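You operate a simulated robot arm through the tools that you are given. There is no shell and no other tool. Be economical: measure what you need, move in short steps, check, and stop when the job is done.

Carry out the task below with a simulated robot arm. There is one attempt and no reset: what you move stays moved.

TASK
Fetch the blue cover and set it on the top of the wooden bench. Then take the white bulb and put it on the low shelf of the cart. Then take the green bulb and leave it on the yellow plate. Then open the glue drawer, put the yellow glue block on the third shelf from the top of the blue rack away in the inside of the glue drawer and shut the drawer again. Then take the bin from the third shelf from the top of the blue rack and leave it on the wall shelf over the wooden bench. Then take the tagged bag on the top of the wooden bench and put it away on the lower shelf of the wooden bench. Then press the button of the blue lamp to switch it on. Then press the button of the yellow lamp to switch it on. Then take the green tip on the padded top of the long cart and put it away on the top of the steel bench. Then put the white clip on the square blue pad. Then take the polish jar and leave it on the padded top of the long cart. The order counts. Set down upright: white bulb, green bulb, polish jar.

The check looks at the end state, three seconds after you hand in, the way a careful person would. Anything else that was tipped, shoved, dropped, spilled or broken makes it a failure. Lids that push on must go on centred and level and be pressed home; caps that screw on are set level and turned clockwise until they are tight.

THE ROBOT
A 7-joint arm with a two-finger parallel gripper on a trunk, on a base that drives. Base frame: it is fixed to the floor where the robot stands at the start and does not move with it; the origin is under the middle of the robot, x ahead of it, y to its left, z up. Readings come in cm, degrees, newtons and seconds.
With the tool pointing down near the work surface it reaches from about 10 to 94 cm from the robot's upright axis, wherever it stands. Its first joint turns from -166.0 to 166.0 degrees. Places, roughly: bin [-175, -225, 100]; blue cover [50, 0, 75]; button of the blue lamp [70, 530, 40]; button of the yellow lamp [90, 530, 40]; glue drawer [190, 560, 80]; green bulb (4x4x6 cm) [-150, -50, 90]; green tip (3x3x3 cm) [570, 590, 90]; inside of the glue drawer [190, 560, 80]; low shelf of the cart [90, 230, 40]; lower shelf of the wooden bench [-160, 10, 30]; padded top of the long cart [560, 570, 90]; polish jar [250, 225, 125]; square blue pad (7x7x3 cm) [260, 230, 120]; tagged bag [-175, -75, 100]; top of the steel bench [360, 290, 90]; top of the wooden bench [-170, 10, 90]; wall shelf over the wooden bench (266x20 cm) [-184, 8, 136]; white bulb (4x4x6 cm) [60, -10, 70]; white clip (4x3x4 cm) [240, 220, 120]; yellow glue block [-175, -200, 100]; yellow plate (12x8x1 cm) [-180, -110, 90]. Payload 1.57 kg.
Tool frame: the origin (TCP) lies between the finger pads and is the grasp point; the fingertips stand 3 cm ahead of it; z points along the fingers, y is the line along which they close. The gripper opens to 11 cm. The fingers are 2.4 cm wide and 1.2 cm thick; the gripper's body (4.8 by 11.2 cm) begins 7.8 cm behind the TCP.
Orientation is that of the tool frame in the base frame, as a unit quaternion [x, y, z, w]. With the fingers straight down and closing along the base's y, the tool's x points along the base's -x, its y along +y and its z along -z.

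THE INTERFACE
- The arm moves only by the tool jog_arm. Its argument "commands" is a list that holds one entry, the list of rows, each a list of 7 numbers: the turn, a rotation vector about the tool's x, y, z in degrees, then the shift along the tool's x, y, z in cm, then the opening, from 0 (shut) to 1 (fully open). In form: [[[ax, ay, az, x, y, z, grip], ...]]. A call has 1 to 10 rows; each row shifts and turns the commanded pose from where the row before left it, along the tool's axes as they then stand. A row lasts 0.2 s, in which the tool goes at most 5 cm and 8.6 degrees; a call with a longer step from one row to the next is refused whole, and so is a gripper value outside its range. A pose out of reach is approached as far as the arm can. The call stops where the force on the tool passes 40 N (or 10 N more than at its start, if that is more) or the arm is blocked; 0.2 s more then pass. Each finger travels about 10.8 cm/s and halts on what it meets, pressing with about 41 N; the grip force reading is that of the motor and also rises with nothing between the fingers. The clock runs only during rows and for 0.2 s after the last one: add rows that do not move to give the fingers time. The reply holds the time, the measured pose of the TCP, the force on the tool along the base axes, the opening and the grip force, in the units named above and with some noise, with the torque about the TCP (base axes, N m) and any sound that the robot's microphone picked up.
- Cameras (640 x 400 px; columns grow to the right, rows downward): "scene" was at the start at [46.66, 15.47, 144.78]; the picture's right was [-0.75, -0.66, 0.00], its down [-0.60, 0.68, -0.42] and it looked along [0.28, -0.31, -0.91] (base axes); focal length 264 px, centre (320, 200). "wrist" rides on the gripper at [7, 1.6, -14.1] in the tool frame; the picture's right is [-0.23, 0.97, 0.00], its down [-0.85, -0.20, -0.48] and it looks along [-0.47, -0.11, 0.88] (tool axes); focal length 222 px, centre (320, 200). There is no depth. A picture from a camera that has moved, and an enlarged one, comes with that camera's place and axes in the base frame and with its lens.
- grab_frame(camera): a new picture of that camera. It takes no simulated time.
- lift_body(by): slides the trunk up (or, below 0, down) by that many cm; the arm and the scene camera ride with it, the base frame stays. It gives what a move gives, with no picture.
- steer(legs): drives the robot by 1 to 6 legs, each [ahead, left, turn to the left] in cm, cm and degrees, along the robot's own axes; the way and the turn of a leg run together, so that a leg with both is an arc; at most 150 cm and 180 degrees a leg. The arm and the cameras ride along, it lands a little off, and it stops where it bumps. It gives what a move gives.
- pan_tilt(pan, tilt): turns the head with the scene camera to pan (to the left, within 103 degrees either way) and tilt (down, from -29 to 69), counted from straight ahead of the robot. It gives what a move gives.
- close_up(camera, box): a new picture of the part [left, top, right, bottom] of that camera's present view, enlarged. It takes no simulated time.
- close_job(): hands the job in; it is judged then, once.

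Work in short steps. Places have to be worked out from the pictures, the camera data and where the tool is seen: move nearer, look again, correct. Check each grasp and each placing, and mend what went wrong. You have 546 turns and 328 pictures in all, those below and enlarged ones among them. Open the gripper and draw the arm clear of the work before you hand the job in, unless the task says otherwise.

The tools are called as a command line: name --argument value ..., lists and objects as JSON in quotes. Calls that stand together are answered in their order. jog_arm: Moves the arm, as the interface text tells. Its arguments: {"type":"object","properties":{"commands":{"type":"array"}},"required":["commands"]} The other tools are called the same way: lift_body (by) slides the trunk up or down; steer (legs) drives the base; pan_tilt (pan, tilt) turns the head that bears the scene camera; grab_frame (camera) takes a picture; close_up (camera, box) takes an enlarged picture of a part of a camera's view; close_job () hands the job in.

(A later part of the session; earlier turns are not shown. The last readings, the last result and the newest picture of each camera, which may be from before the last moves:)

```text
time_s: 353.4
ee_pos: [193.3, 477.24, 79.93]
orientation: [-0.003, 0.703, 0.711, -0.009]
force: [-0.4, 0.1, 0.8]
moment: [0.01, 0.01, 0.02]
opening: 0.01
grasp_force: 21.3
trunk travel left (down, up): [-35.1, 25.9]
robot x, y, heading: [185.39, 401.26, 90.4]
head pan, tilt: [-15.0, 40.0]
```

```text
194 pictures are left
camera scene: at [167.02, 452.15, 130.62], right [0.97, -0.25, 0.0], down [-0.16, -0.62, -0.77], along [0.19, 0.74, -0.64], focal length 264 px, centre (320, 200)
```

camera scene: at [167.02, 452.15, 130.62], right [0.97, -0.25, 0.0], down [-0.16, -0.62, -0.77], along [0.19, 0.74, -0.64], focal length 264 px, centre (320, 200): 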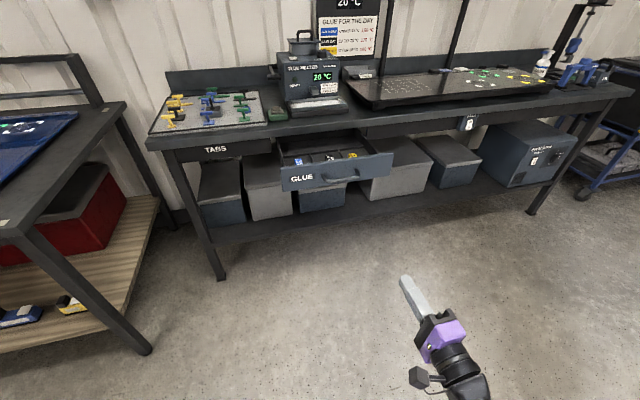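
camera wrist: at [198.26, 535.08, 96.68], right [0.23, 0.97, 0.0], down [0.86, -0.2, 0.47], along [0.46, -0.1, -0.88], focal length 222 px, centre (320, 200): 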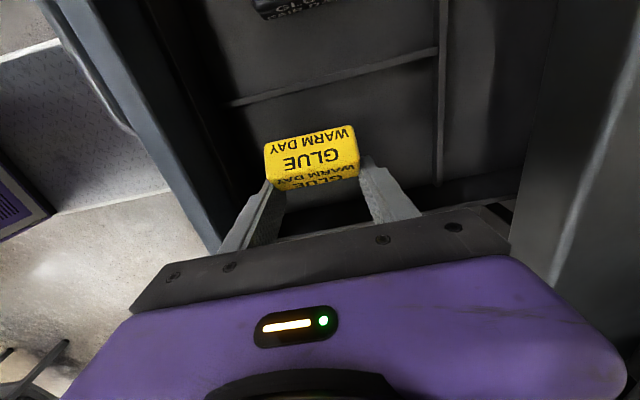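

I drive 36 cm forward so the fingertips stand just before the handle bar, then push with the arm.

steer --legs '[[36, 0, -0.5]]'

jog_arm --commands '[[[0, 0, 0, 0, 0, 2, 0], [0, 0, 0, 0, 0, 2, 0], [0, 0, 0, 0, 0, 2, 0], [0, 0, 0, 0, 0, 2, 0], [0, 0, 0, 0, 0, 0, 0]]]'

grab_frame --camera "scene"

```text
time_s: 355.8
ee_pos: [192.43, 513.8, 79.95]
orientation: [-0.005, 0.702, 0.712, -0.011]
force: [-0.5, 1.0, -0.2]
moment: [0.0, 0.03, 0.0]
opening: 0.01
grasp_force: 20.8
trunk travel left (down, up): [-35.1, 25.9]
robot x, y, heading: [185.21, 437.99, 91.0]
head pan, tilt: [-15.0, 40.0]
```

```text
time_s: 357.0
ee_pos: [192.31, 521.78, 80.13]
orientation: [-0.006, 0.702, 0.712, -0.011]
force: [-0.1, -0.3, 0.0]
moment: [-0.03, 0.0, 0.01]
opening: 0.02
grasp_force: 21.7
trunk travel left (down, up): [-35.1, 25.9]
robot x, y, heading: [184.82, 437.87, 90.9]
head pan, tilt: [-15.0, 40.0]
```

```text
193 pictures are left
camera scene: at [166.28, 488.58, 130.63], right [0.97, -0.24, 0.0], down [-0.16, -0.62, -0.77], along [0.19, 0.74, -0.64], focal length 264 px, centre (320, 200)
```

scene: 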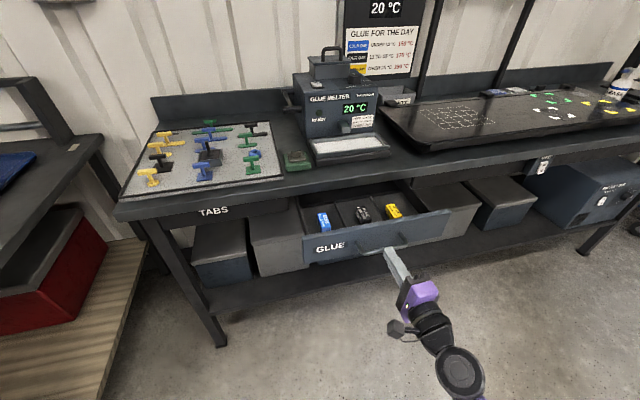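

The bar is being pushed and the drawer is closing. I continue in gentle steps.

jog_arm --commands '[[[0, 0, 0, 0, -0.3, 1.5, 0], [0, 0, 0, 0, 0, 1.5, 0], [0, 0, 0, 0, 0, 1.5, 0], [0, 0, 0, 0, 0, 1.5, 0], [0, 0, 0, 0, 0, 1.5, 0], [0, 0, 0, 0, 0, 1.5, 0], [0, 0, 0, 0, 0, 1.5, 0], [0, 0, 0, 0, 0, 1.5, 0], [0, 0, 0, 0, 0, 1.5, 0], [0, 0, 0, 0, 0, 0, 0]]]'

jog_arm --commands '[[[0, 0, 0, 0, -0.2, 0.8, 0], [0, 0, 0, 0, 0, 0.8, 0], [0, 0, 0, 0, 0, 0.6, 0], [0, 0, 0, 0, 0, 0.6, 0], [0, 0, 0, 0, 0, 0.6, 0], [0, 0, 0, 0, 0, 0.6, 0], [0, 0, 0, 0, 0, 0.6, 0]]]'

grab_frame --camera "scene"

```text
time_s: 359.2
ee_pos: [191.78, 535.32, 79.96]
orientation: [-0.005, 0.703, 0.711, -0.01]
force: [0.2, 0.1, 0.7]
moment: [0.01, -0.01, 0.01]
opening: 0.0
grasp_force: 21.4
trunk travel left (down, up): [-35.1, 25.9]
robot x, y, heading: [184.69, 437.69, 91.0]
head pan, tilt: [-15.0, 40.0]
```

```text
time_s: 360.4
ee_pos: [191.8, 538.15, 79.73]
orientation: [-0.004, 0.703, 0.712, -0.011]
force: [-3.7, -25.9, 9.6]
moment: [0.22, -0.06, -0.21]
opening: 0.0
grasp_force: 21.1
trunk travel left (down, up): [-35.1, 25.9]
robot x, y, heading: [184.95, 437.91, 91.0]
head pan, tilt: [-15.0, 40.0]
stopped in row 5: the force on the tool passed its limit at 60 N (the readings are from after the stop); the commanded pose is now the measured one
```

```text
192 pictures are left
camera scene: at [166.26, 488.44, 130.68], right [0.97, -0.24, 0.0], down [-0.16, -0.62, -0.77], along [0.19, 0.74, -0.64], focal length 264 px, centre (320, 200)
```

scene: 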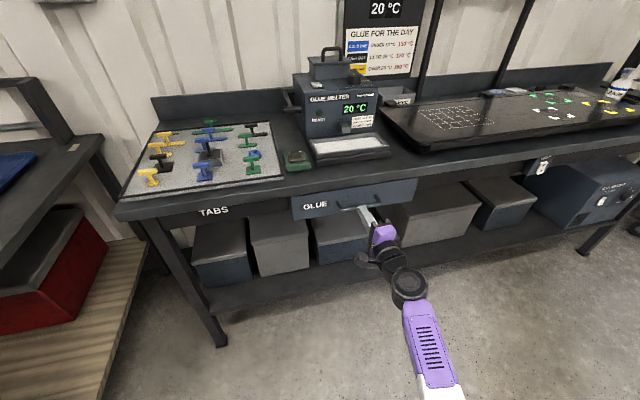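

Drawer shut. I withdraw and drive back to the rack for the bin (along x≈15, clear of the left bench).

jog_arm --commands '[[[0, 0, 0, 0, 0, -4, 0], [0, 0, 0, 0, 0, -4.5, 0], [0, 0, 0, 0, 0, -4.5, 0], [0, 0, 0, 0, 0, -4.5, 0], [0, 0, 0, 0, 0, -4.5, 0.3]]]'

steer --legs '[[-18, 0, -1], [0, 150, 0], [0, 19, 0], [-150, 0, 0], [-140, 0, 0]]'

```text
time_s: 361.6
ee_pos: [192.44, 516.01, 79.32]
orientation: [-0.005, 0.703, 0.711, -0.012]
force: [0.2, 0.7, -0.7]
moment: [0.01, 0.04, -0.01]
opening: 3.29
grasp_force: 0.1
trunk travel left (down, up): [-35.1, 25.9]
robot x, y, heading: [184.86, 438.22, 91.0]
head pan, tilt: [-15.0, 40.0]
```

```text
time_s: 385.2
ee_pos: [32.11, 199.53, 79.36]
orientation: [-0.016, 0.702, 0.711, -0.022]
force: [0.0, 0.0, 0.0]
moment: [0.02, 0.01, -0.01]
opening: 3.31
grasp_force: 0.2
trunk travel left (down, up): [-35.1, 25.9]
robot x, y, heading: [27.37, 120.95, 92.6]
head pan, tilt: [-15.0, 40.0]
```

steer --legs '[[0, 64, 0], [0, 0, -2.6], [-150, 0, 0], [-150, 0, 0], [-60, 0, 0], [0, 0, 90]]'

lift_body --by 15

pan_tilt --pan -10 --tilt 30

grab_frame --camera "scene"

```text
time_s: 406.2
ee_pos: [-37.03, -163.39, 79.43]
orientation: [0.014, 0.703, 0.711, 0.008]
force: [-0.1, 0.9, 0.0]
moment: [0.02, 0.02, 0.02]
opening: 3.32
grasp_force: 0.1
trunk travel left (down, up): [-35.1, 25.9]
robot x, y, heading: [-48.39, -240.71, 88.3]
head pan, tilt: [-15.0, 40.0]
stopped in leg 5: the robot was blocked; the commanded pose is now the measured one
```

```text
time_s: 408.0
ee_pos: [-36.96, -163.43, 94.46]
orientation: [0.013, 0.703, 0.711, 0.007]
force: [-0.6, 0.0, 0.2]
moment: [-0.01, 0.0, 0.02]
opening: 3.27
grasp_force: 0.0
trunk travel left (down, up): [-50.1, 10.9]
robot x, y, heading: [-48.48, -240.78, 87.8]
head pan, tilt: [-15.0, 40.0]
```

```text
time_s: 408.7
ee_pos: [-37.03, -163.44, 94.45]
orientation: [0.015, 0.703, 0.711, 0.007]
force: [0.2, -0.4, -0.3]
moment: [0.02, 0.04, 0.01]
opening: 3.28
grasp_force: 0.1
trunk travel left (down, up): [-50.1, 10.9]
robot x, y, heading: [-48.59, -241.31, 87.6]
head pan, tilt: [-10.0, 30.0]
```

```text
191 pictures are left
camera scene: at [-65.15, -188.78, 147.16], right [0.98, -0.21, 0.0], down [-0.1, -0.49, -0.87], along [0.18, 0.85, -0.5], focal length 264 px, centre (320, 200)
```

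scene: 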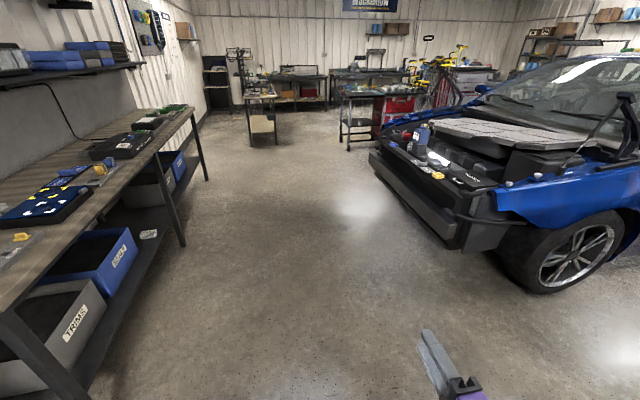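

Something behind (tripod/sofa area) stopped the base at y≈-241. I ease forward 4 cm, turn toward the rack and look.

steer --legs '[[6, 0, 0], [0, 0, 92]]'

pan_tilt --pan 75 --tilt 45

grab_frame --camera "scene"

```text
time_s: 413.5
ee_pos: [-126.1, -224.79, 94.39]
orientation: [-0.491, 0.503, 0.505, -0.501]
force: [-0.8, 0.3, 0.6]
moment: [0.03, 0.04, -0.02]
opening: 3.34
grasp_force: 0.0
trunk travel left (down, up): [-50.1, 10.9]
robot x, y, heading: [-48.23, -235.0, 178.5]
head pan, tilt: [-10.0, 30.0]
```

```text
time_s: 415.1
ee_pos: [-126.14, -224.79, 94.51]
orientation: [-0.491, 0.503, 0.505, -0.502]
force: [-0.4, 0.4, -0.4]
moment: [0.01, 0.02, 0.04]
opening: 3.3
grasp_force: 0.1
trunk travel left (down, up): [-50.1, 10.9]
robot x, y, heading: [-48.43, -235.55, 178.8]
head pan, tilt: [75.0, 45.0]
```

```text
190 pictures are left
camera scene: at [-93.84, -262.08, 144.9], right [-0.96, 0.28, 0.0], down [0.2, 0.68, -0.71], along [-0.2, -0.68, -0.71], focal length 264 px, centre (320, 200)
```

scene: 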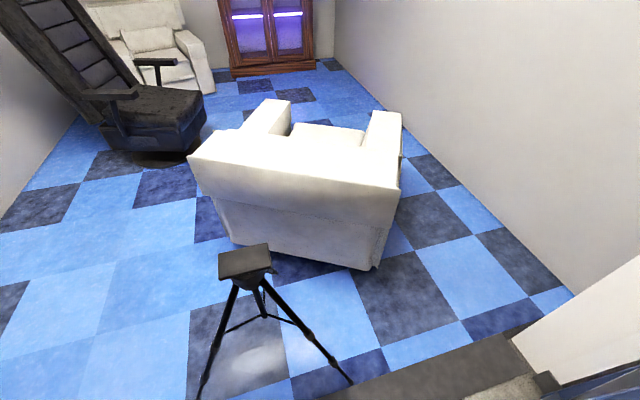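

Only a floor step was touched; the tripod stands. Now look at the bin on the rack.

pan_tilt --pan -5 --tilt 30

grab_frame --camera "scene"

grab_frame --camera "wrist"

```text
time_s: 416.6
ee_pos: [-126.26, -224.85, 94.38]
orientation: [-0.491, 0.503, 0.505, -0.501]
force: [0.3, 0.0, -0.2]
moment: [0.0, 0.02, -0.03]
opening: 3.31
grasp_force: 0.1
trunk travel left (down, up): [-50.1, 10.9]
robot x, y, heading: [-48.6, -235.29, 178.5]
head pan, tilt: [-5.0, 30.0]
```

```text
189 pictures are left
camera scene: at [-100.54, -253.29, 147.16], right [0.11, 0.99, 0.0], down [0.5, -0.05, -0.87], along [-0.86, 0.09, -0.5], focal length 264 px, centre (320, 200)
```

scene: 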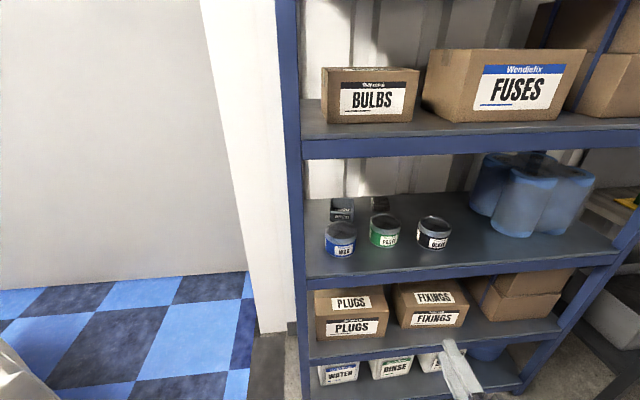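

```text
188 pictures are left
camera wrist: at [-112.17, -232.0, 96.0], right [0.02, 0.24, 0.97], down [0.49, 0.85, -0.21], along [-0.87, 0.48, -0.1], focal length 222 px, centre (320, 200)
```

wrist: 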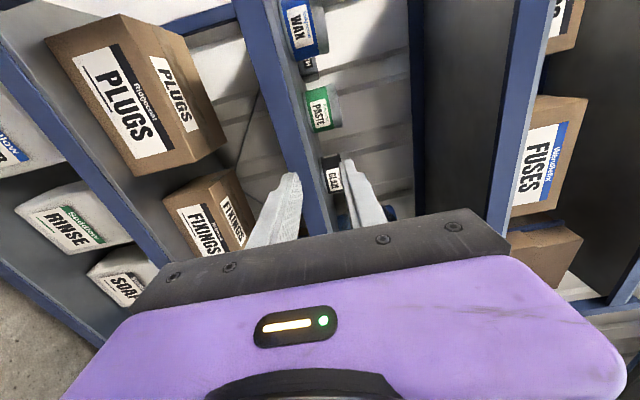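

close_up --camera "scene" --box '[300, 170, 460, 270]'

```text
4.00 times, centred on (380, 220) of scene
camera zoom: at [-100.54, -253.29, 147.16], right [0.11, 0.99, 0.0], down [0.5, -0.05, -0.87], along [-0.86, 0.09, -0.5], focal length 1054 px, centre (80, 120)
```

zoom: 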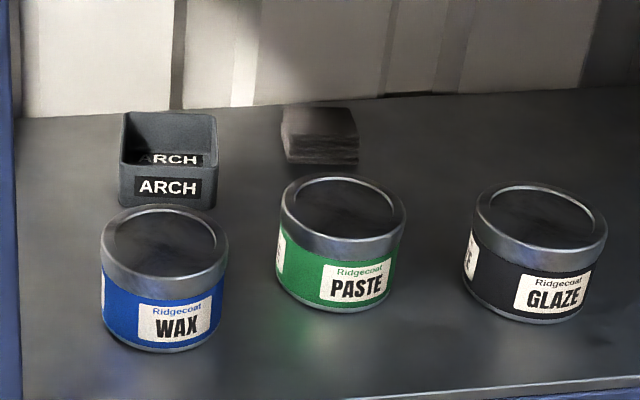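

The ARCH bin (≈8.7 cm wide) sits at ≈[-178,-237] behind the WAX jar. I'd like the wrist camera on top to clear the jar, so I try rolling the tool +90° (camera up).

steer --legs '[[-15, 0, 1.5]]'

jog_arm --commands '[[[0, 0, 8.5, 0, 0, 0, 0.9], [0, 0, 8.5, 0, 0, 0, 0.9], [0, 0, 8.5, 0, 0, 0, 0.9], [0, 0, 8.5, 0, 0, 0, 0.9], [0, 0, 8.5, 0, 0, 0, 0.9], [0, 0, 8.5, 0, 0, 0, 0.9], [0, 0, 8.5, 0, 0, 0, 0.9], [0, 0, 8.5, 0, 0, 0, 0.9], [0, 0, 8.5, 0, 0, 0, 0.9], [0, 0, 8.5, 0, 0, 0, 0.9]]]'

```text
time_s: 418.0
ee_pos: [-111.26, -226.92, 94.39]
orientation: [0.497, -0.497, -0.499, 0.507]
force: [0.0, -0.2, -0.6]
moment: [-0.02, 0.01, 0.01]
opening: 3.31
grasp_force: 0.0
trunk travel left (down, up): [-50.1, 10.9]
robot x, y, heading: [-33.0, -235.32, -179.8]
head pan, tilt: [-5.0, 30.0]
```

```text
time_s: 420.2
ee_pos: [-111.11, -226.86, 94.35]
orientation: [0.029, -0.702, -0.024, 0.711]
force: [0.0, -0.9, 0.1]
moment: [-0.02, 0.0, 0.0]
opening: 9.89
grasp_force: 0.1
trunk travel left (down, up): [-50.1, 10.9]
robot x, y, heading: [-33.11, -235.15, -179.7]
head pan, tilt: [-5.0, 30.0]
```

It reached. I finish the roll and pitch 50° down.

jog_arm --commands '[[[0, 0, 5, 0, 0, 0, 0.9], [0, -8.4, 0, 0, 0, 0, 0.9], [0, -8.4, 0, 0, 0, 0, 0.9], [0, -8.4, 0, 0, 0, 0, 0.9], [0, -8.4, 0, 0, 0, 0, 0.9], [0, -8.4, 0, 0, 0, 0, 0.9], [0, -8, 0, 0, 0, 0, 0.9], [0, 0, 0, 0, 0, 0, 0.9]]]'

grab_frame --camera "scene"

grab_frame --camera "wrist"

```text
time_s: 422.0
ee_pos: [-111.13, -226.85, 94.45]
orientation: [-0.001, 0.938, -0.004, -0.347]
force: [-0.5, 0.2, 1.2]
moment: [-0.04, 0.02, 0.01]
opening: 9.93
grasp_force: 0.0
trunk travel left (down, up): [-50.1, 10.9]
robot x, y, heading: [-33.43, -235.56, -179.8]
head pan, tilt: [-5.0, 30.0]
```

```text
186 pictures are left
camera scene: at [-84.85, -254.71, 147.17], right [0.08, 1.0, 0.0], down [0.5, -0.04, -0.87], along [-0.86, 0.07, -0.5], focal length 264 px, centre (320, 200)
```

scene: 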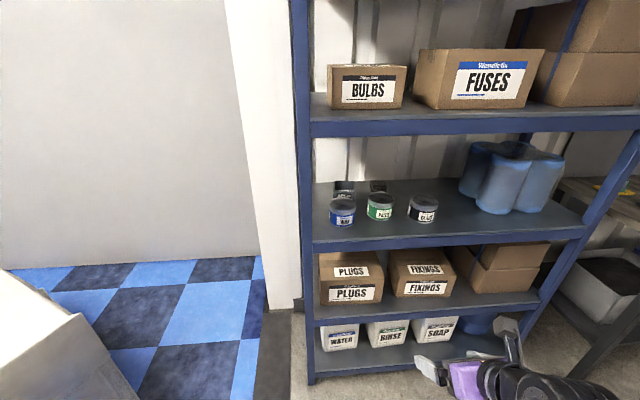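

```text
185 pictures are left
camera wrist: at [-107.25, -225.09, 109.77], right [0.16, 0.97, -0.16], down [0.96, -0.19, -0.19], along [-0.22, -0.12, -0.97], focal length 222 px, centre (320, 200)
```

wrist: 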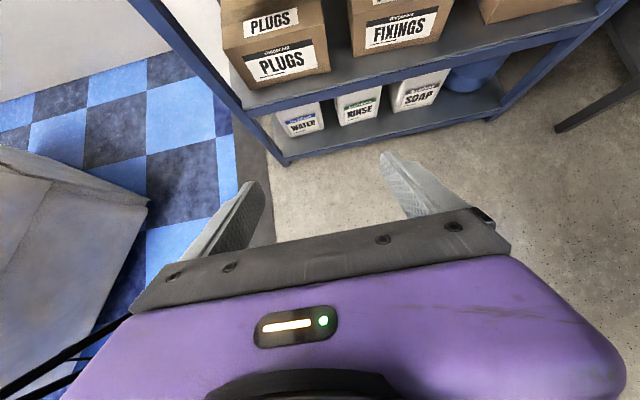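

New plan: enter through the free corridor at y≈-197 (as before), then move sideways behind the jars to the bin. Set pitch 45°, z≈99, and line up.

jog_arm --commands '[[[0, 5, 0, 0, 0, 0, 0.9], [0, 0, 0, 1.6, 0, -1.6, 0.9], [0, 0, 0, 1.6, 0, -1.6, 0.9], [0, 0, 0, 0, 0, 0, 0.9]]]'

steer --legs '[[0, -30.5, 0], [28, 0, 0]]'

grab_frame --camera "scene"

grab_frame --camera "wrist"

```text
time_s: 423.0
ee_pos: [-111.01, -226.7, 98.73]
orientation: [-0.002, 0.921, -0.006, -0.389]
force: [0.0, 0.6, -0.2]
moment: [-0.01, -0.01, 0.02]
opening: 9.91
grasp_force: 0.1
trunk travel left (down, up): [-50.1, 10.9]
robot x, y, heading: [-33.18, -235.36, -180.0]
head pan, tilt: [-5.0, 30.0]
```

```text
time_s: 426.6
ee_pos: [-138.56, -195.41, 98.8]
orientation: [0.0, 0.921, -0.005, -0.388]
force: [-0.3, -0.3, 0.2]
moment: [-0.03, -0.02, -0.01]
opening: 9.88
grasp_force: 0.0
trunk travel left (down, up): [-50.1, 10.9]
robot x, y, heading: [-60.65, -204.54, 179.9]
head pan, tilt: [-5.0, 30.0]
```

```text
184 pictures are left
camera scene: at [-112.64, -223.56, 147.17], right [0.09, 1.0, 0.0], down [0.5, -0.05, -0.87], along [-0.86, 0.08, -0.5], focal length 264 px, centre (320, 200)
```

scene: 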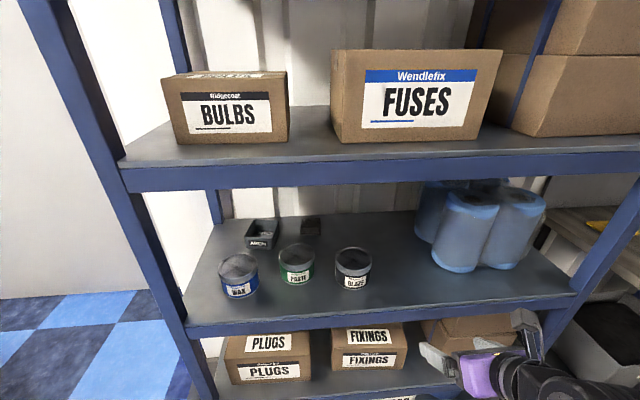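

```text
183 pictures are left
camera wrist: at [-133.37, -193.68, 113.66], right [0.16, 0.97, -0.17], down [0.94, -0.2, -0.28], along [-0.3, -0.12, -0.95], focal length 222 px, centre (320, 200)
```

wrist: 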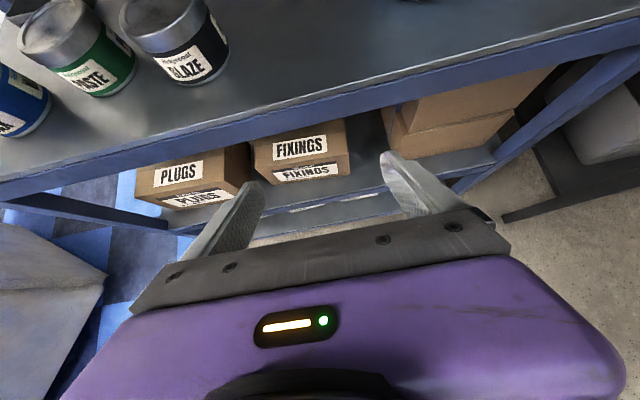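

I shift 1.6 cm left and advance 26 cm into the corridor.

steer --legs '[[0, 1.7, 0], [26, 0, 0]]'

grab_frame --camera "scene"

grab_frame --camera "wrist"

```text
time_s: 428.9
ee_pos: [-164.01, -197.27, 98.7]
orientation: [0.0, 0.921, -0.005, -0.389]
force: [-0.4, 0.0, 0.0]
moment: [0.0, 0.01, 0.0]
opening: 9.91
grasp_force: 0.0
trunk travel left (down, up): [-50.1, 10.9]
robot x, y, heading: [-86.18, -206.4, 180.2]
head pan, tilt: [-5.0, 30.0]
```

```text
182 pictures are left
camera scene: at [-138.01, -225.38, 147.17], right [0.09, 1.0, 0.0], down [0.5, -0.04, -0.87], along [-0.86, 0.08, -0.5], focal length 264 px, centre (320, 200)
```

scene: 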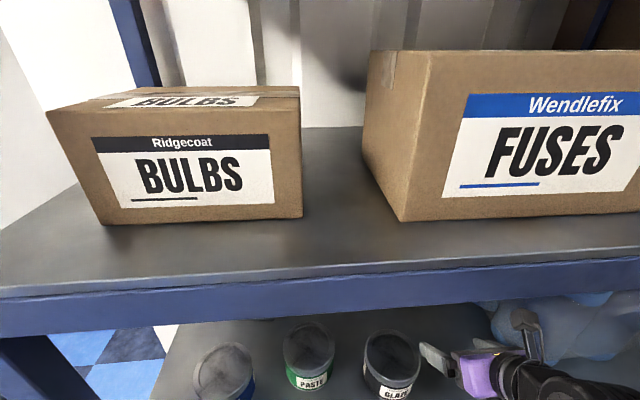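

```text
181 pictures are left
camera wrist: at [-158.85, -195.57, 113.66], right [0.15, 0.97, -0.17], down [0.94, -0.2, -0.28], along [-0.3, -0.12, -0.95], focal length 222 px, centre (320, 200)
```

wrist: 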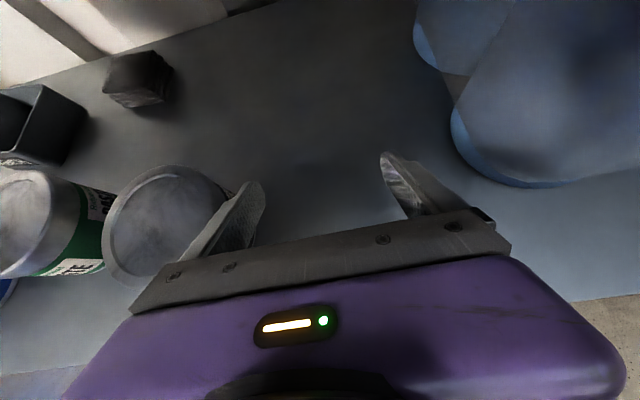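

Excellent view. I advance 12 cm and up 4 behind the jars.

jog_arm --commands '[[[0, 0, 0, 3.75, 0, 1.95, 0.9], [0, 0, 0, 3.75, 0, 1.95, 0.9], [0, 0, 0, 3.75, 0, 1.95, 0.9], [0, 0, 0, 0, 0, 0, 0.9]]]'

grab_frame --camera "wrist"

grab_frame --camera "scene"

```text
time_s: 429.9
ee_pos: [-176.26, -197.13, 102.77]
orientation: [0.0, 0.922, -0.004, -0.388]
force: [0.7, -0.3, 0.6]
moment: [-0.01, 0.01, 0.01]
opening: 9.88
grasp_force: 0.1
trunk travel left (down, up): [-50.1, 10.9]
robot x, y, heading: [-86.32, -206.24, 180.2]
head pan, tilt: [-5.0, 30.0]
```

```text
180 pictures are left
camera wrist: at [-170.98, -195.45, 117.59], right [0.15, 0.97, -0.17], down [0.94, -0.2, -0.28], along [-0.3, -0.12, -0.95], focal length 222 px, centre (320, 200)
```

wrist: 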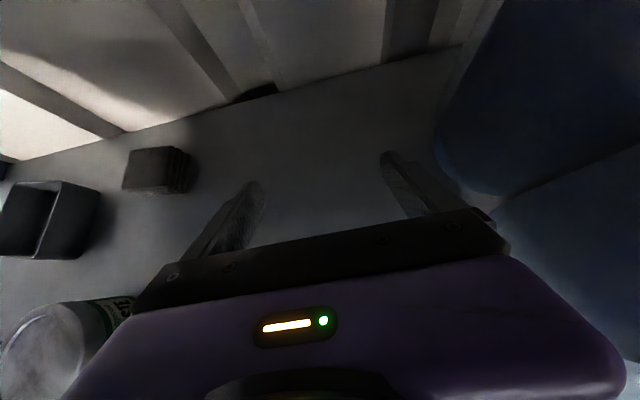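

```text
179 pictures are left
camera scene: at [-138.0, -225.38, 147.17], right [0.09, 1.0, 0.0], down [0.5, -0.04, -0.87], along [-0.86, 0.08, -0.5], focal length 264 px, centre (320, 200)
```

scene: 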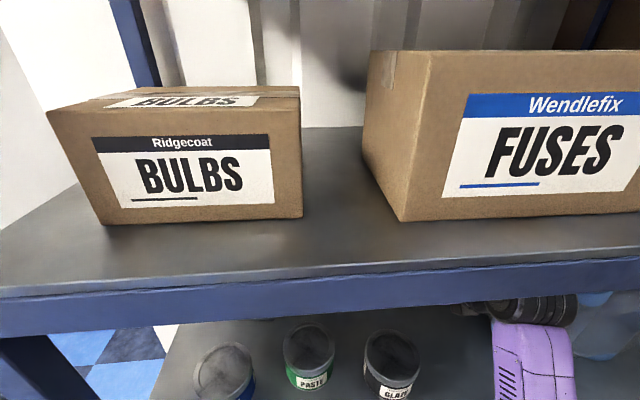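

Strafe left 25 cm behind the jars and look again.

steer --legs '[[0, 25, 0]]'

grab_frame --camera "wrist"

```text
time_s: 431.7
ee_pos: [-176.2, -222.28, 102.72]
orientation: [-0.003, 0.921, -0.006, -0.389]
force: [0.7, 0.4, -1.1]
moment: [0.06, -0.02, 0.0]
opening: 9.89
grasp_force: 0.0
trunk travel left (down, up): [-50.1, 10.9]
robot x, y, heading: [-85.89, -231.14, -179.8]
head pan, tilt: [-5.0, 30.0]
```

```text
178 pictures are left
camera wrist: at [-170.96, -220.54, 117.56], right [0.15, 0.97, -0.17], down [0.94, -0.19, -0.28], along [-0.3, -0.12, -0.95], focal length 222 px, centre (320, 200)
```

wrist: 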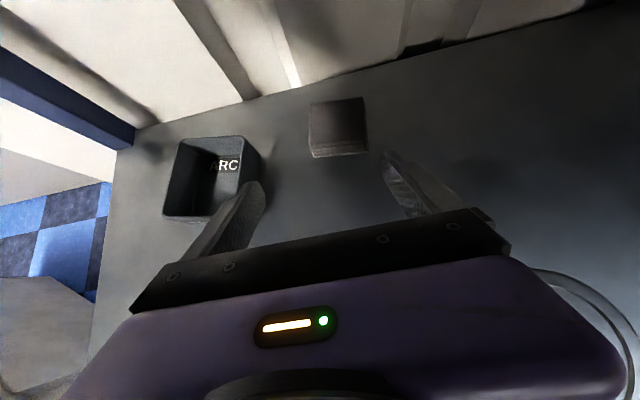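

Bin centre ≈[-181.5,-235], about 8–8.7 cm wide. Open fully and strafe 12.7 cm more.

jog_arm --commands '[[[0, 0, 0, 0, 0, 0, 1], [0, 0, 0, 0, 0, 0, 1]]]'

steer --legs '[[0, 12.7, 0]]'

grab_frame --camera "wrist"

close_up --camera "wrist" --box '[180, 80, 480, 260]'

```text
time_s: 432.3
ee_pos: [-176.27, -222.38, 102.71]
orientation: [-0.002, 0.921, -0.006, -0.389]
force: [-0.6, -0.1, -1.2]
moment: [0.04, 0.0, 0.03]
opening: 11.0
grasp_force: 0.1
trunk travel left (down, up): [-50.1, 10.9]
robot x, y, heading: [-86.28, -231.39, -179.8]
head pan, tilt: [-5.0, 30.0]
```

```text
time_s: 433.6
ee_pos: [-176.06, -235.96, 102.6]
orientation: [-0.004, 0.922, -0.007, -0.388]
force: [-0.8, -0.1, 0.0]
moment: [0.02, 0.02, 0.03]
opening: 11.03
grasp_force: 0.1
trunk travel left (down, up): [-50.1, 10.9]
robot x, y, heading: [-86.21, -244.51, -179.7]
head pan, tilt: [-5.0, 30.0]
```

```text
177 pictures are left
camera wrist: at [-170.93, -234.1, 117.56], right [0.15, 0.97, -0.17], down [0.94, -0.19, -0.28], along [-0.3, -0.12, -0.95], focal length 222 px, centre (320, 200)
```

wrist: 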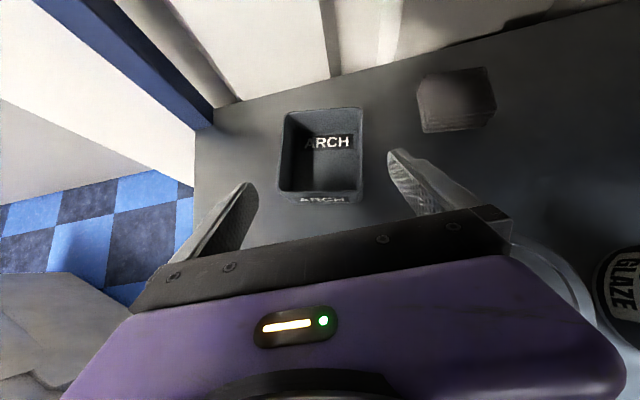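

```text
2.13 times, centred on (330, 170) of wrist
camera zoom: at [-170.93, -234.1, 117.56], right [0.15, 0.97, -0.17], down [0.94, -0.19, -0.28], along [-0.3, -0.12, -0.95], focal length 474 px, centre (299, 264)
```

zoom: 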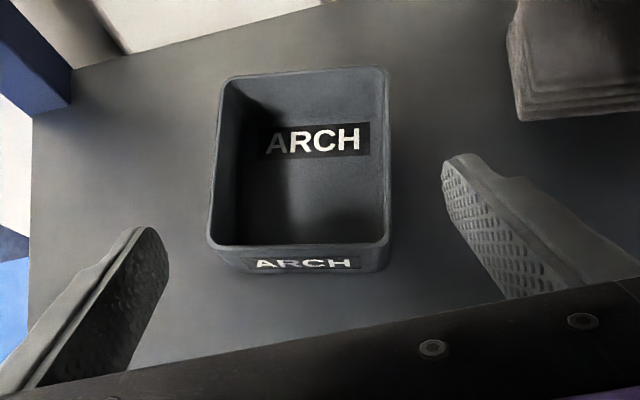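

Perfectly centred. I move down along the tool to straddle the bin's side walls.

jog_arm --commands '[[[0, 0, 0, -0.34, 0, 2.38, 1], [0, 0, 0, -0.34, 0, 2.38, 1], [0, 0, 0, -0.34, 0, 2.38, 1], [0, 0, 0, 0, 0, 0, 1]]]'

close_up --camera "wrist" --box '[180, 80, 480, 260]'

```text
time_s: 434.6
ee_pos: [-180.38, -236.07, 96.81]
orientation: [-0.003, 0.922, -0.005, -0.388]
force: [0.0, 0.6, 0.7]
moment: [-0.03, -0.03, -0.02]
opening: 10.99
grasp_force: 0.1
trunk travel left (down, up): [-50.1, 10.9]
robot x, y, heading: [-86.16, -244.75, -180.1]
head pan, tilt: [-5.0, 30.0]
```

```text
2.13 times, centred on (330, 170) of wrist
camera zoom: at [-175.26, -234.21, 111.77], right [0.15, 0.97, -0.17], down [0.94, -0.19, -0.28], along [-0.3, -0.12, -0.95], focal length 474 px, centre (299, 264)
```

zoom: 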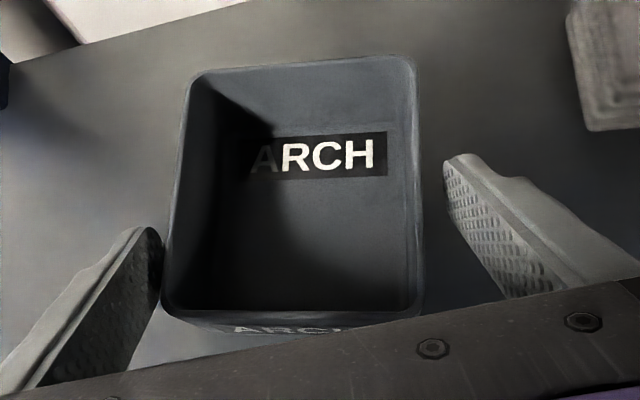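

Fingers straddle both side walls. Close.

jog_arm --commands '[[[0, 0, 0, 0, 0, 0.5, 0.8], [0, 0, 0, 0, 0, 0, 0.6], [0, 0, 0, 0, 0, 0, 0.3], [0, 0, 0, 0, 0, 0, 0.3], [0, 0, 0, 0, 0, 0, 0.3]]]'

jog_arm --commands '[[[0, 0, 0, 0.7, 0, -0.7, 0.3], [0, 0, 0, 1.4, 0, -1.4, 0.3], [0, 0, 0, 2.1, 0, -2.1, 0.3], [0, 0, 0, 0, 0, 0, 0.3]]]'

grab_frame --camera "wrist"

```text
time_s: 435.8
ee_pos: [-180.75, -235.97, 96.74]
orientation: [-0.004, 0.921, -0.006, -0.39]
force: [-0.9, 0.3, 13.3]
moment: [0.39, 0.23, -0.1]
opening: 8.94
grasp_force: 40.4
trunk travel left (down, up): [-50.1, 10.9]
robot x, y, heading: [-86.11, -244.23, -179.4]
head pan, tilt: [-5.0, 30.0]
```

```text
time_s: 436.8
ee_pos: [-180.82, -236.1, 102.58]
orientation: [-0.002, 0.922, -0.005, -0.387]
force: [0.1, 0.1, -0.5]
moment: [0.0, -0.03, -0.02]
opening: 8.93
grasp_force: 41.2
trunk travel left (down, up): [-50.1, 10.9]
robot x, y, heading: [-86.24, -244.16, -179.8]
head pan, tilt: [-5.0, 30.0]
```

```text
174 pictures are left
camera wrist: at [-175.54, -234.24, 117.48], right [0.15, 0.97, -0.17], down [0.94, -0.19, -0.28], along [-0.3, -0.12, -0.95], focal length 222 px, centre (320, 200)
```

wrist: 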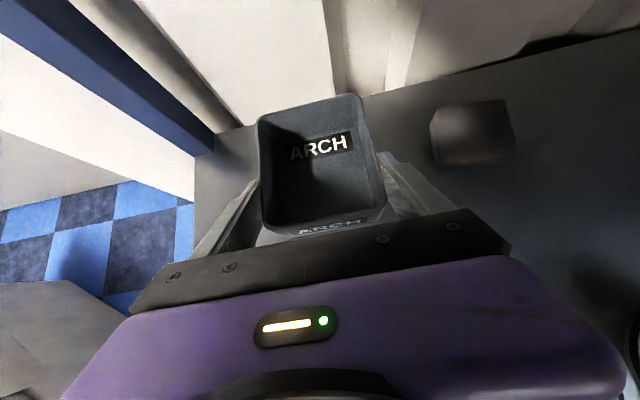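

Bin held level. I pull it 3 cm forward and 1 cm up to clear the dark pad, then strafe right to the corridor.

jog_arm --commands '[[[0, 0, 0, -1.37, 0, -2.85, 0.3], [0, 0, 0, 0, 0, 0, 0.3]]]'

steer --legs '[[0, -20, 0]]'

grab_frame --camera "wrist"

```text
time_s: 437.4
ee_pos: [-177.81, -235.94, 103.47]
orientation: [-0.004, 0.922, -0.007, -0.388]
force: [-0.3, 0.4, -0.3]
moment: [0.02, 0.01, -0.02]
opening: 8.94
grasp_force: 41.4
trunk travel left (down, up): [-50.1, 10.9]
robot x, y, heading: [-86.31, -244.37, -179.6]
head pan, tilt: [-5.0, 30.0]
```

```text
time_s: 439.0
ee_pos: [-177.95, -216.14, 103.57]
orientation: [-0.004, 0.921, -0.007, -0.388]
force: [-0.3, -0.4, 0.0]
moment: [-0.01, -0.03, 0.04]
opening: 8.94
grasp_force: 41.3
trunk travel left (down, up): [-50.1, 10.9]
robot x, y, heading: [-86.02, -224.18, -179.7]
head pan, tilt: [-5.0, 30.0]
```

```text
173 pictures are left
camera wrist: at [-172.79, -214.22, 118.37], right [0.15, 0.97, -0.17], down [0.94, -0.19, -0.28], along [-0.3, -0.12, -0.95], focal length 222 px, centre (320, 200)
```

wrist: 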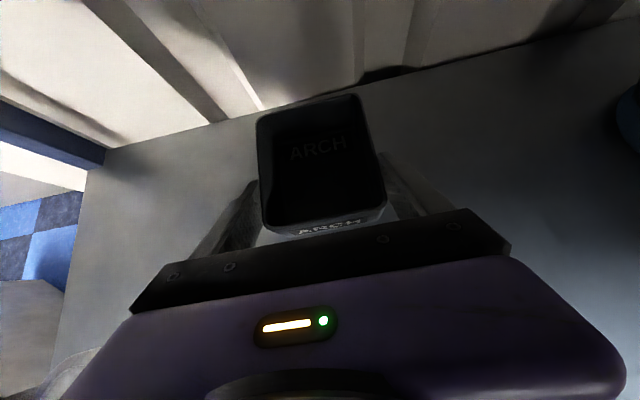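

steer --legs '[[0, -19, 0]]'

grab_frame --camera "wrist"

```text
time_s: 440.5
ee_pos: [-178.17, -196.68, 103.38]
orientation: [-0.004, 0.922, -0.006, -0.388]
force: [0.0, 0.5, 0.5]
moment: [0.01, -0.03, 0.0]
opening: 8.91
grasp_force: 40.7
trunk travel left (down, up): [-50.1, 10.9]
robot x, y, heading: [-86.39, -205.14, -179.8]
head pan, tilt: [-5.0, 30.0]
```

```text
172 pictures are left
camera wrist: at [-172.91, -194.9, 118.37], right [0.15, 0.97, -0.17], down [0.94, -0.19, -0.28], along [-0.3, -0.12, -0.95], focal length 222 px, centre (320, 200)
```

wrist: 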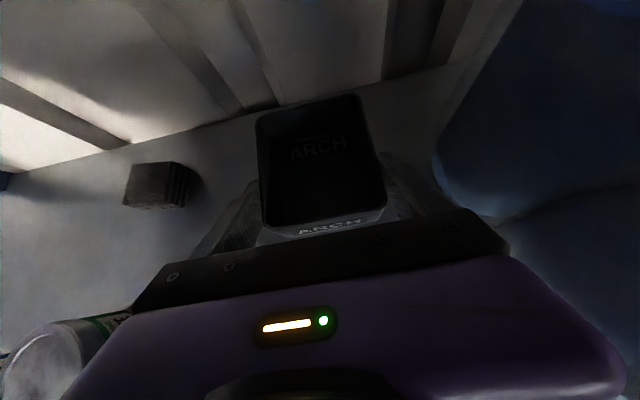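

The pad is undisturbed. I retract along the corridor (lower 3.5, back 12), then back out with the base.

jog_arm --commands '[[[0, 0, 0, -3.63, 0.1, -2.05, 0.3], [0, 0, 0, -3.63, 0.1, -2.05, 0.3], [0, 0, 0, -3.63, 0, -2.05, 0.3], [0, 0, 0, 0, 0, 0, 0.3]]]'

steer --legs '[[-45, 0, 0]]'

pan_tilt --pan 0 --tilt 30

grab_frame --camera "scene"

grab_frame --camera "wrist"

```text
time_s: 441.5
ee_pos: [-165.82, -196.47, 100.04]
orientation: [-0.004, 0.921, -0.006, -0.389]
force: [0.3, -0.5, -0.6]
moment: [0.02, 0.0, -0.02]
opening: 8.91
grasp_force: 40.9
trunk travel left (down, up): [-50.1, 10.9]
robot x, y, heading: [-86.64, -205.39, -179.7]
head pan, tilt: [-5.0, 30.0]
```

```text
time_s: 444.2
ee_pos: [-122.13, -196.66, 99.79]
orientation: [-0.007, 0.921, -0.007, -0.389]
force: [-0.7, -0.5, -1.2]
moment: [0.0, -0.06, -0.02]
opening: 8.94
grasp_force: 40.6
trunk travel left (down, up): [-50.1, 10.9]
robot x, y, heading: [-42.7, -204.41, -179.2]
head pan, tilt: [-5.0, 30.0]
```

```text
time_s: 444.9
ee_pos: [-121.96, -196.65, 100.09]
orientation: [-0.009, 0.921, -0.008, -0.389]
force: [0.6, 0.1, -0.5]
moment: [-0.02, 0.01, 0.0]
opening: 8.89
grasp_force: 40.6
trunk travel left (down, up): [-50.1, 10.9]
robot x, y, heading: [-42.82, -204.46, -179.2]
head pan, tilt: [0.0, 30.0]
```

```text
171 pictures are left
camera scene: at [-94.04, -225.38, 147.16], right [-0.01, 1.0, 0.0], down [0.5, 0.01, -0.87], along [-0.87, -0.01, -0.5], focal length 264 px, centre (320, 200)
```

scene: 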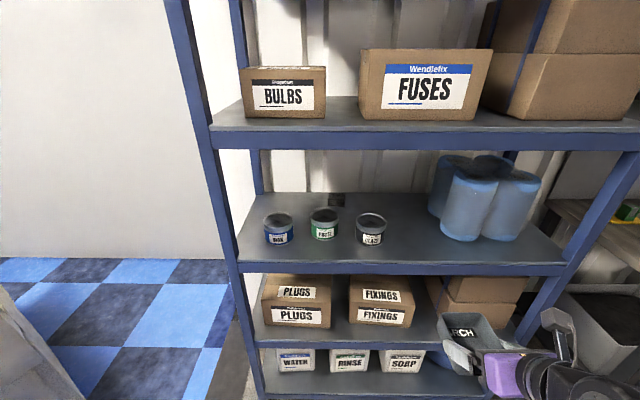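

```text
170 pictures are left
camera wrist: at [-116.86, -194.77, 114.93], right [0.14, 0.98, -0.17], down [0.94, -0.18, -0.28], along [-0.3, -0.12, -0.95], focal length 222 px, centre (320, 200)
```

wrist: 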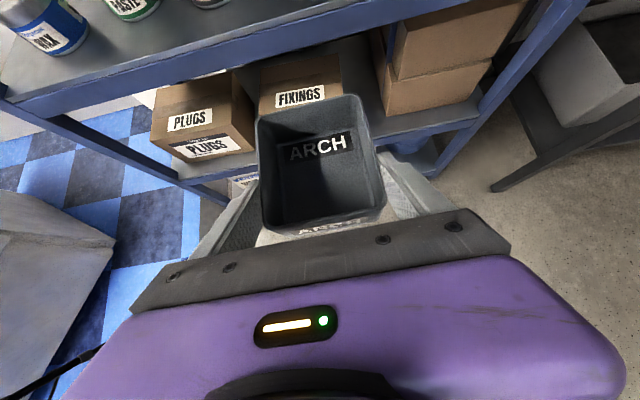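

All in order. Next, the wall shelf: a free gap (~18 cm) is near y≈-2, right of the second black box. I strafe over there and raise.

steer --legs '[[0, 0, -0.8], [0, -150, 0], [0, -44, 0]]'

lift_body --by 10.5

pan_tilt --pan -10 --tilt 15

grab_frame --camera "scene"

```text
time_s: 454.7
ee_pos: [-121.69, -5.52, 100.06]
orientation: [-0.003, 0.921, -0.006, -0.388]
force: [-0.4, 0.8, -1.4]
moment: [-0.02, 0.0, 0.01]
opening: 8.91
grasp_force: 41.1
trunk travel left (down, up): [-50.1, 10.9]
robot x, y, heading: [-42.27, -14.48, -179.6]
head pan, tilt: [0.0, 30.0]
```

```text
time_s: 456.1
ee_pos: [-121.68, -5.4, 110.58]
orientation: [-0.003, 0.922, -0.006, -0.388]
force: [-0.5, 0.7, -0.4]
moment: [0.01, -0.04, -0.04]
opening: 8.9
grasp_force: 41.3
trunk travel left (down, up): [-60.6, 0.4]
robot x, y, heading: [-42.27, -14.37, -180.0]
head pan, tilt: [0.0, 30.0]
```

```text
time_s: 456.9
ee_pos: [-121.61, -5.52, 110.53]
orientation: [-0.003, 0.922, -0.005, -0.388]
force: [-0.1, 0.6, -1.0]
moment: [0.01, 0.0, 0.0]
opening: 8.93
grasp_force: 41.1
trunk travel left (down, up): [-60.6, 0.4]
robot x, y, heading: [-42.55, -14.36, -179.7]
head pan, tilt: [-10.0, 15.0]
```

```text
169 pictures are left
camera scene: at [-94.15, -32.88, 160.08], right [0.17, 0.99, 0.0], down [0.26, -0.04, -0.97], along [-0.95, 0.16, -0.26], focal length 264 px, centre (320, 200)
```

scene: 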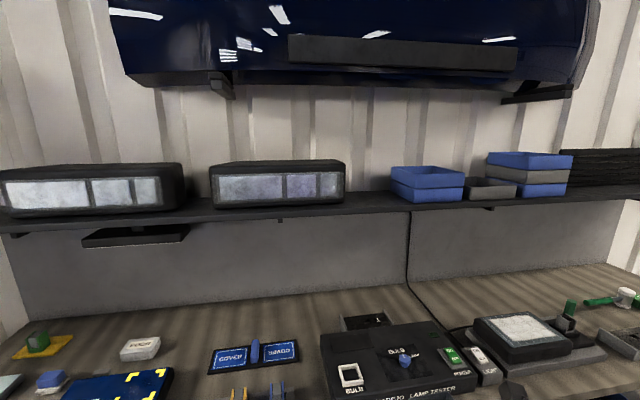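

The gap centre is y≈-1.7, shelf top ≈136. I raise the arm 35 cm in place.

jog_arm --commands '[[[0, 0, 0, 3.2, 0, -3.1, 0.3], [0, 0, 0, 3.2, 0, -3.1, 0.3], [0, 0, 0, 3.2, 0, -3.1, 0.3], [0, 0, 0, 3.2, 0, -3.1, 0.3], [0, 0, 0, 3.2, 0, -3.1, 0.3], [0, 0, 0, 3.2, 0, -3.1, 0.3], [0, 0, 0, 3.2, 0, -3.1, 0.3], [0, 0, 0, 3.2, 0, -3.1, 0.3], [0, 0, 0, 0, 0, 0, 0.3]]]'

grab_frame --camera "scene"

```text
time_s: 458.9
ee_pos: [-133.11, -2.05, 131.72]
orientation: [-0.004, 0.921, -0.006, -0.39]
force: [0.5, -0.5, -0.3]
moment: [-0.01, -0.01, 0.0]
opening: 8.94
grasp_force: 40.5
out of reach, approached as far as the arm can: row 3, 4, 5, 6, 7, 8
trunk travel left (down, up): [-60.6, 0.4]
robot x, y, heading: [-41.7, -14.61, -179.7]
head pan, tilt: [-10.0, 15.0]
```

```text
168 pictures are left
camera scene: at [-94.15, -32.88, 160.08], right [0.17, 0.99, 0.0], down [0.26, -0.04, -0.97], along [-0.95, 0.16, -0.26], focal length 264 px, centre (320, 200)
```

scene: 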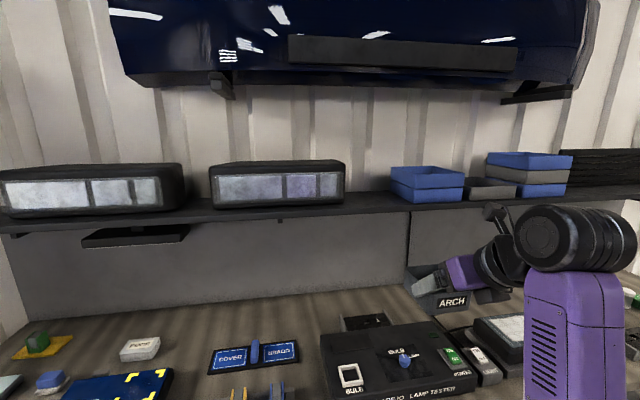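

The arm can't go that high at this pitch; a flatter pitch relieves the wrist. I test flattening 15° and rising.

jog_arm --commands '[[[0, 7.5, 0, 0, 0, 0, 0.3], [0, 7.5, 0, 0, 0, 0, 0.3], [0, 0, 0, 3.4, 0, -2, 0.3], [0, 0, 0, 3.4, 0, -2, 0.3], [0, 0, 0, 3.4, 0, -2, 0.3], [0, 0, 0, 0, 0, 0, 0.3]]]'

grab_frame --camera "scene"

```text
time_s: 460.3
ee_pos: [-132.75, -2.29, 143.52]
orientation: [-0.002, 0.863, -0.006, -0.505]
force: [0.1, 0.6, -0.1]
moment: [0.01, -0.03, -0.01]
opening: 8.95
grasp_force: 41.3
trunk travel left (down, up): [-60.6, 0.4]
robot x, y, heading: [-42.16, -14.33, -179.7]
head pan, tilt: [-10.0, 15.0]
```

```text
167 pictures are left
camera scene: at [-94.14, -32.85, 160.09], right [0.17, 0.99, 0.0], down [0.26, -0.04, -0.97], along [-0.95, 0.16, -0.26], focal length 264 px, centre (320, 200)
```

scene: 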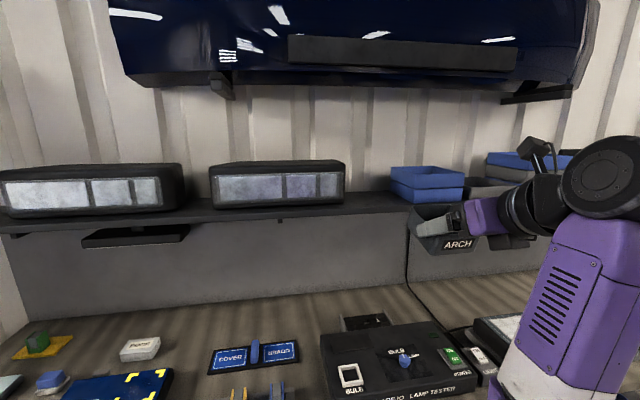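

At pitch 29° it reaches z=143.5. I check whether a few degrees steeper (less bin tilt) still works here.

jog_arm --commands '[[[0, -6, 0, 0, 0, 0, 0.3], [0, 0, 0, 0, 0, 0, 0.3]]]'

```text
time_s: 460.9
ee_pos: [-134.93, -1.71, 142.31]
orientation: [-0.003, 0.888, -0.006, -0.46]
force: [-0.6, 0.0, -1.4]
moment: [0.02, -0.04, 0.0]
opening: 8.95
grasp_force: 40.7
out of reach, approached as far as the arm can: row 1
trunk travel left (down, up): [-60.6, 0.4]
robot x, y, heading: [-42.39, -14.64, -179.8]
head pan, tilt: [-10.0, 15.0]
```

Now pitch 35° at z 142.3 with only 10° bin tilt. I drive 36 cm forward and check alignment with the gap.

steer --legs '[[34, 0, 0]]'

grab_frame --camera "scene"

grab_frame --camera "wrist"

```text
time_s: 463.1
ee_pos: [-169.52, -2.61, 142.26]
orientation: [-0.005, 0.887, -0.007, -0.461]
force: [-0.6, 0.3, -1.0]
moment: [0.02, -0.01, -0.01]
opening: 8.97
grasp_force: 41.5
trunk travel left (down, up): [-60.6, 0.4]
robot x, y, heading: [-76.93, -14.58, -179.5]
head pan, tilt: [-10.0, 15.0]
```

```text
166 pictures are left
camera scene: at [-128.7, -33.49, 160.09], right [0.16, 0.99, 0.0], down [0.26, -0.04, -0.97], along [-0.95, 0.16, -0.26], focal length 264 px, centre (320, 200)
```

scene: 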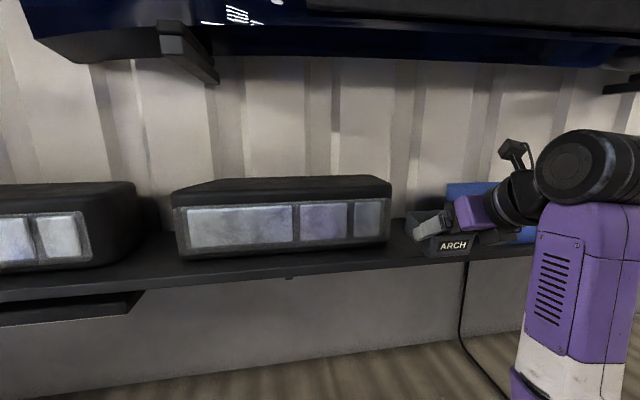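

```text
165 pictures are left
camera wrist: at [-162.09, -0.81, 156.19], right [0.11, 0.97, -0.19], down [0.89, -0.19, -0.42], along [-0.45, -0.12, -0.89], focal length 222 px, centre (320, 200)
```

wrist: 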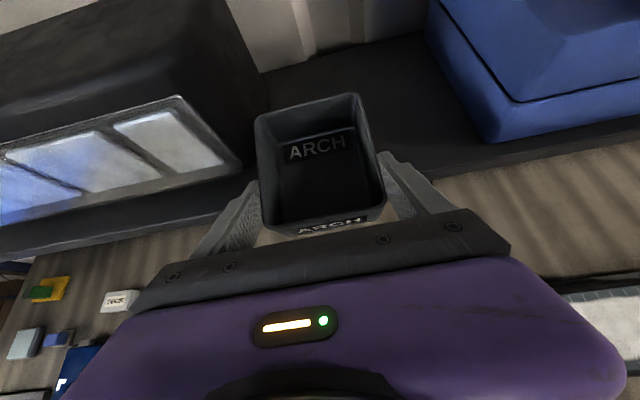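

The gap is actually ≈25 cm (y −12…13). I go 10.5 cm further and 2.5 cm right.

steer --legs '[[10.5, -2.5, 0]]'

grab_frame --camera "wrist"

close_up --camera "scene" --box '[380, 130, 640, 300]'

```text
time_s: 464.3
ee_pos: [-180.19, -0.3, 142.26]
orientation: [-0.006, 0.887, -0.008, -0.461]
force: [-0.5, 0.4, -0.4]
moment: [0.01, -0.01, 0.02]
opening: 8.95
grasp_force: 41.3
trunk travel left (down, up): [-60.6, 0.4]
robot x, y, heading: [-87.86, -12.11, -179.5]
head pan, tilt: [-10.0, 15.0]
```

```text
164 pictures are left
camera wrist: at [-172.75, 1.71, 156.19], right [0.11, 0.97, -0.19], down [0.89, -0.19, -0.42], along [-0.45, -0.12, -0.89], focal length 222 px, centre (320, 200)
```

wrist: 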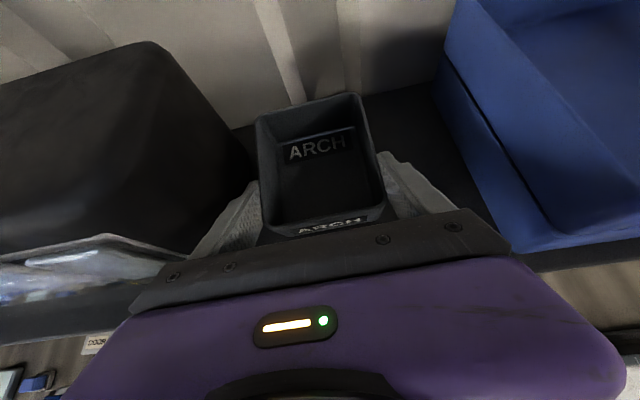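

```text
2.35 times, centred on (510, 215) of scene
camera zoom: at [-139.4, -31.01, 160.1], right [0.16, 0.99, 0.0], down [0.26, -0.04, -0.97], along [-0.95, 0.16, -0.26], focal length 620 px, centre (-127, 165)
```

zoom: 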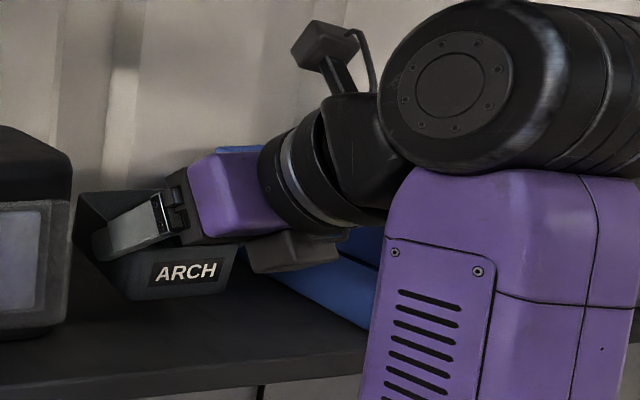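

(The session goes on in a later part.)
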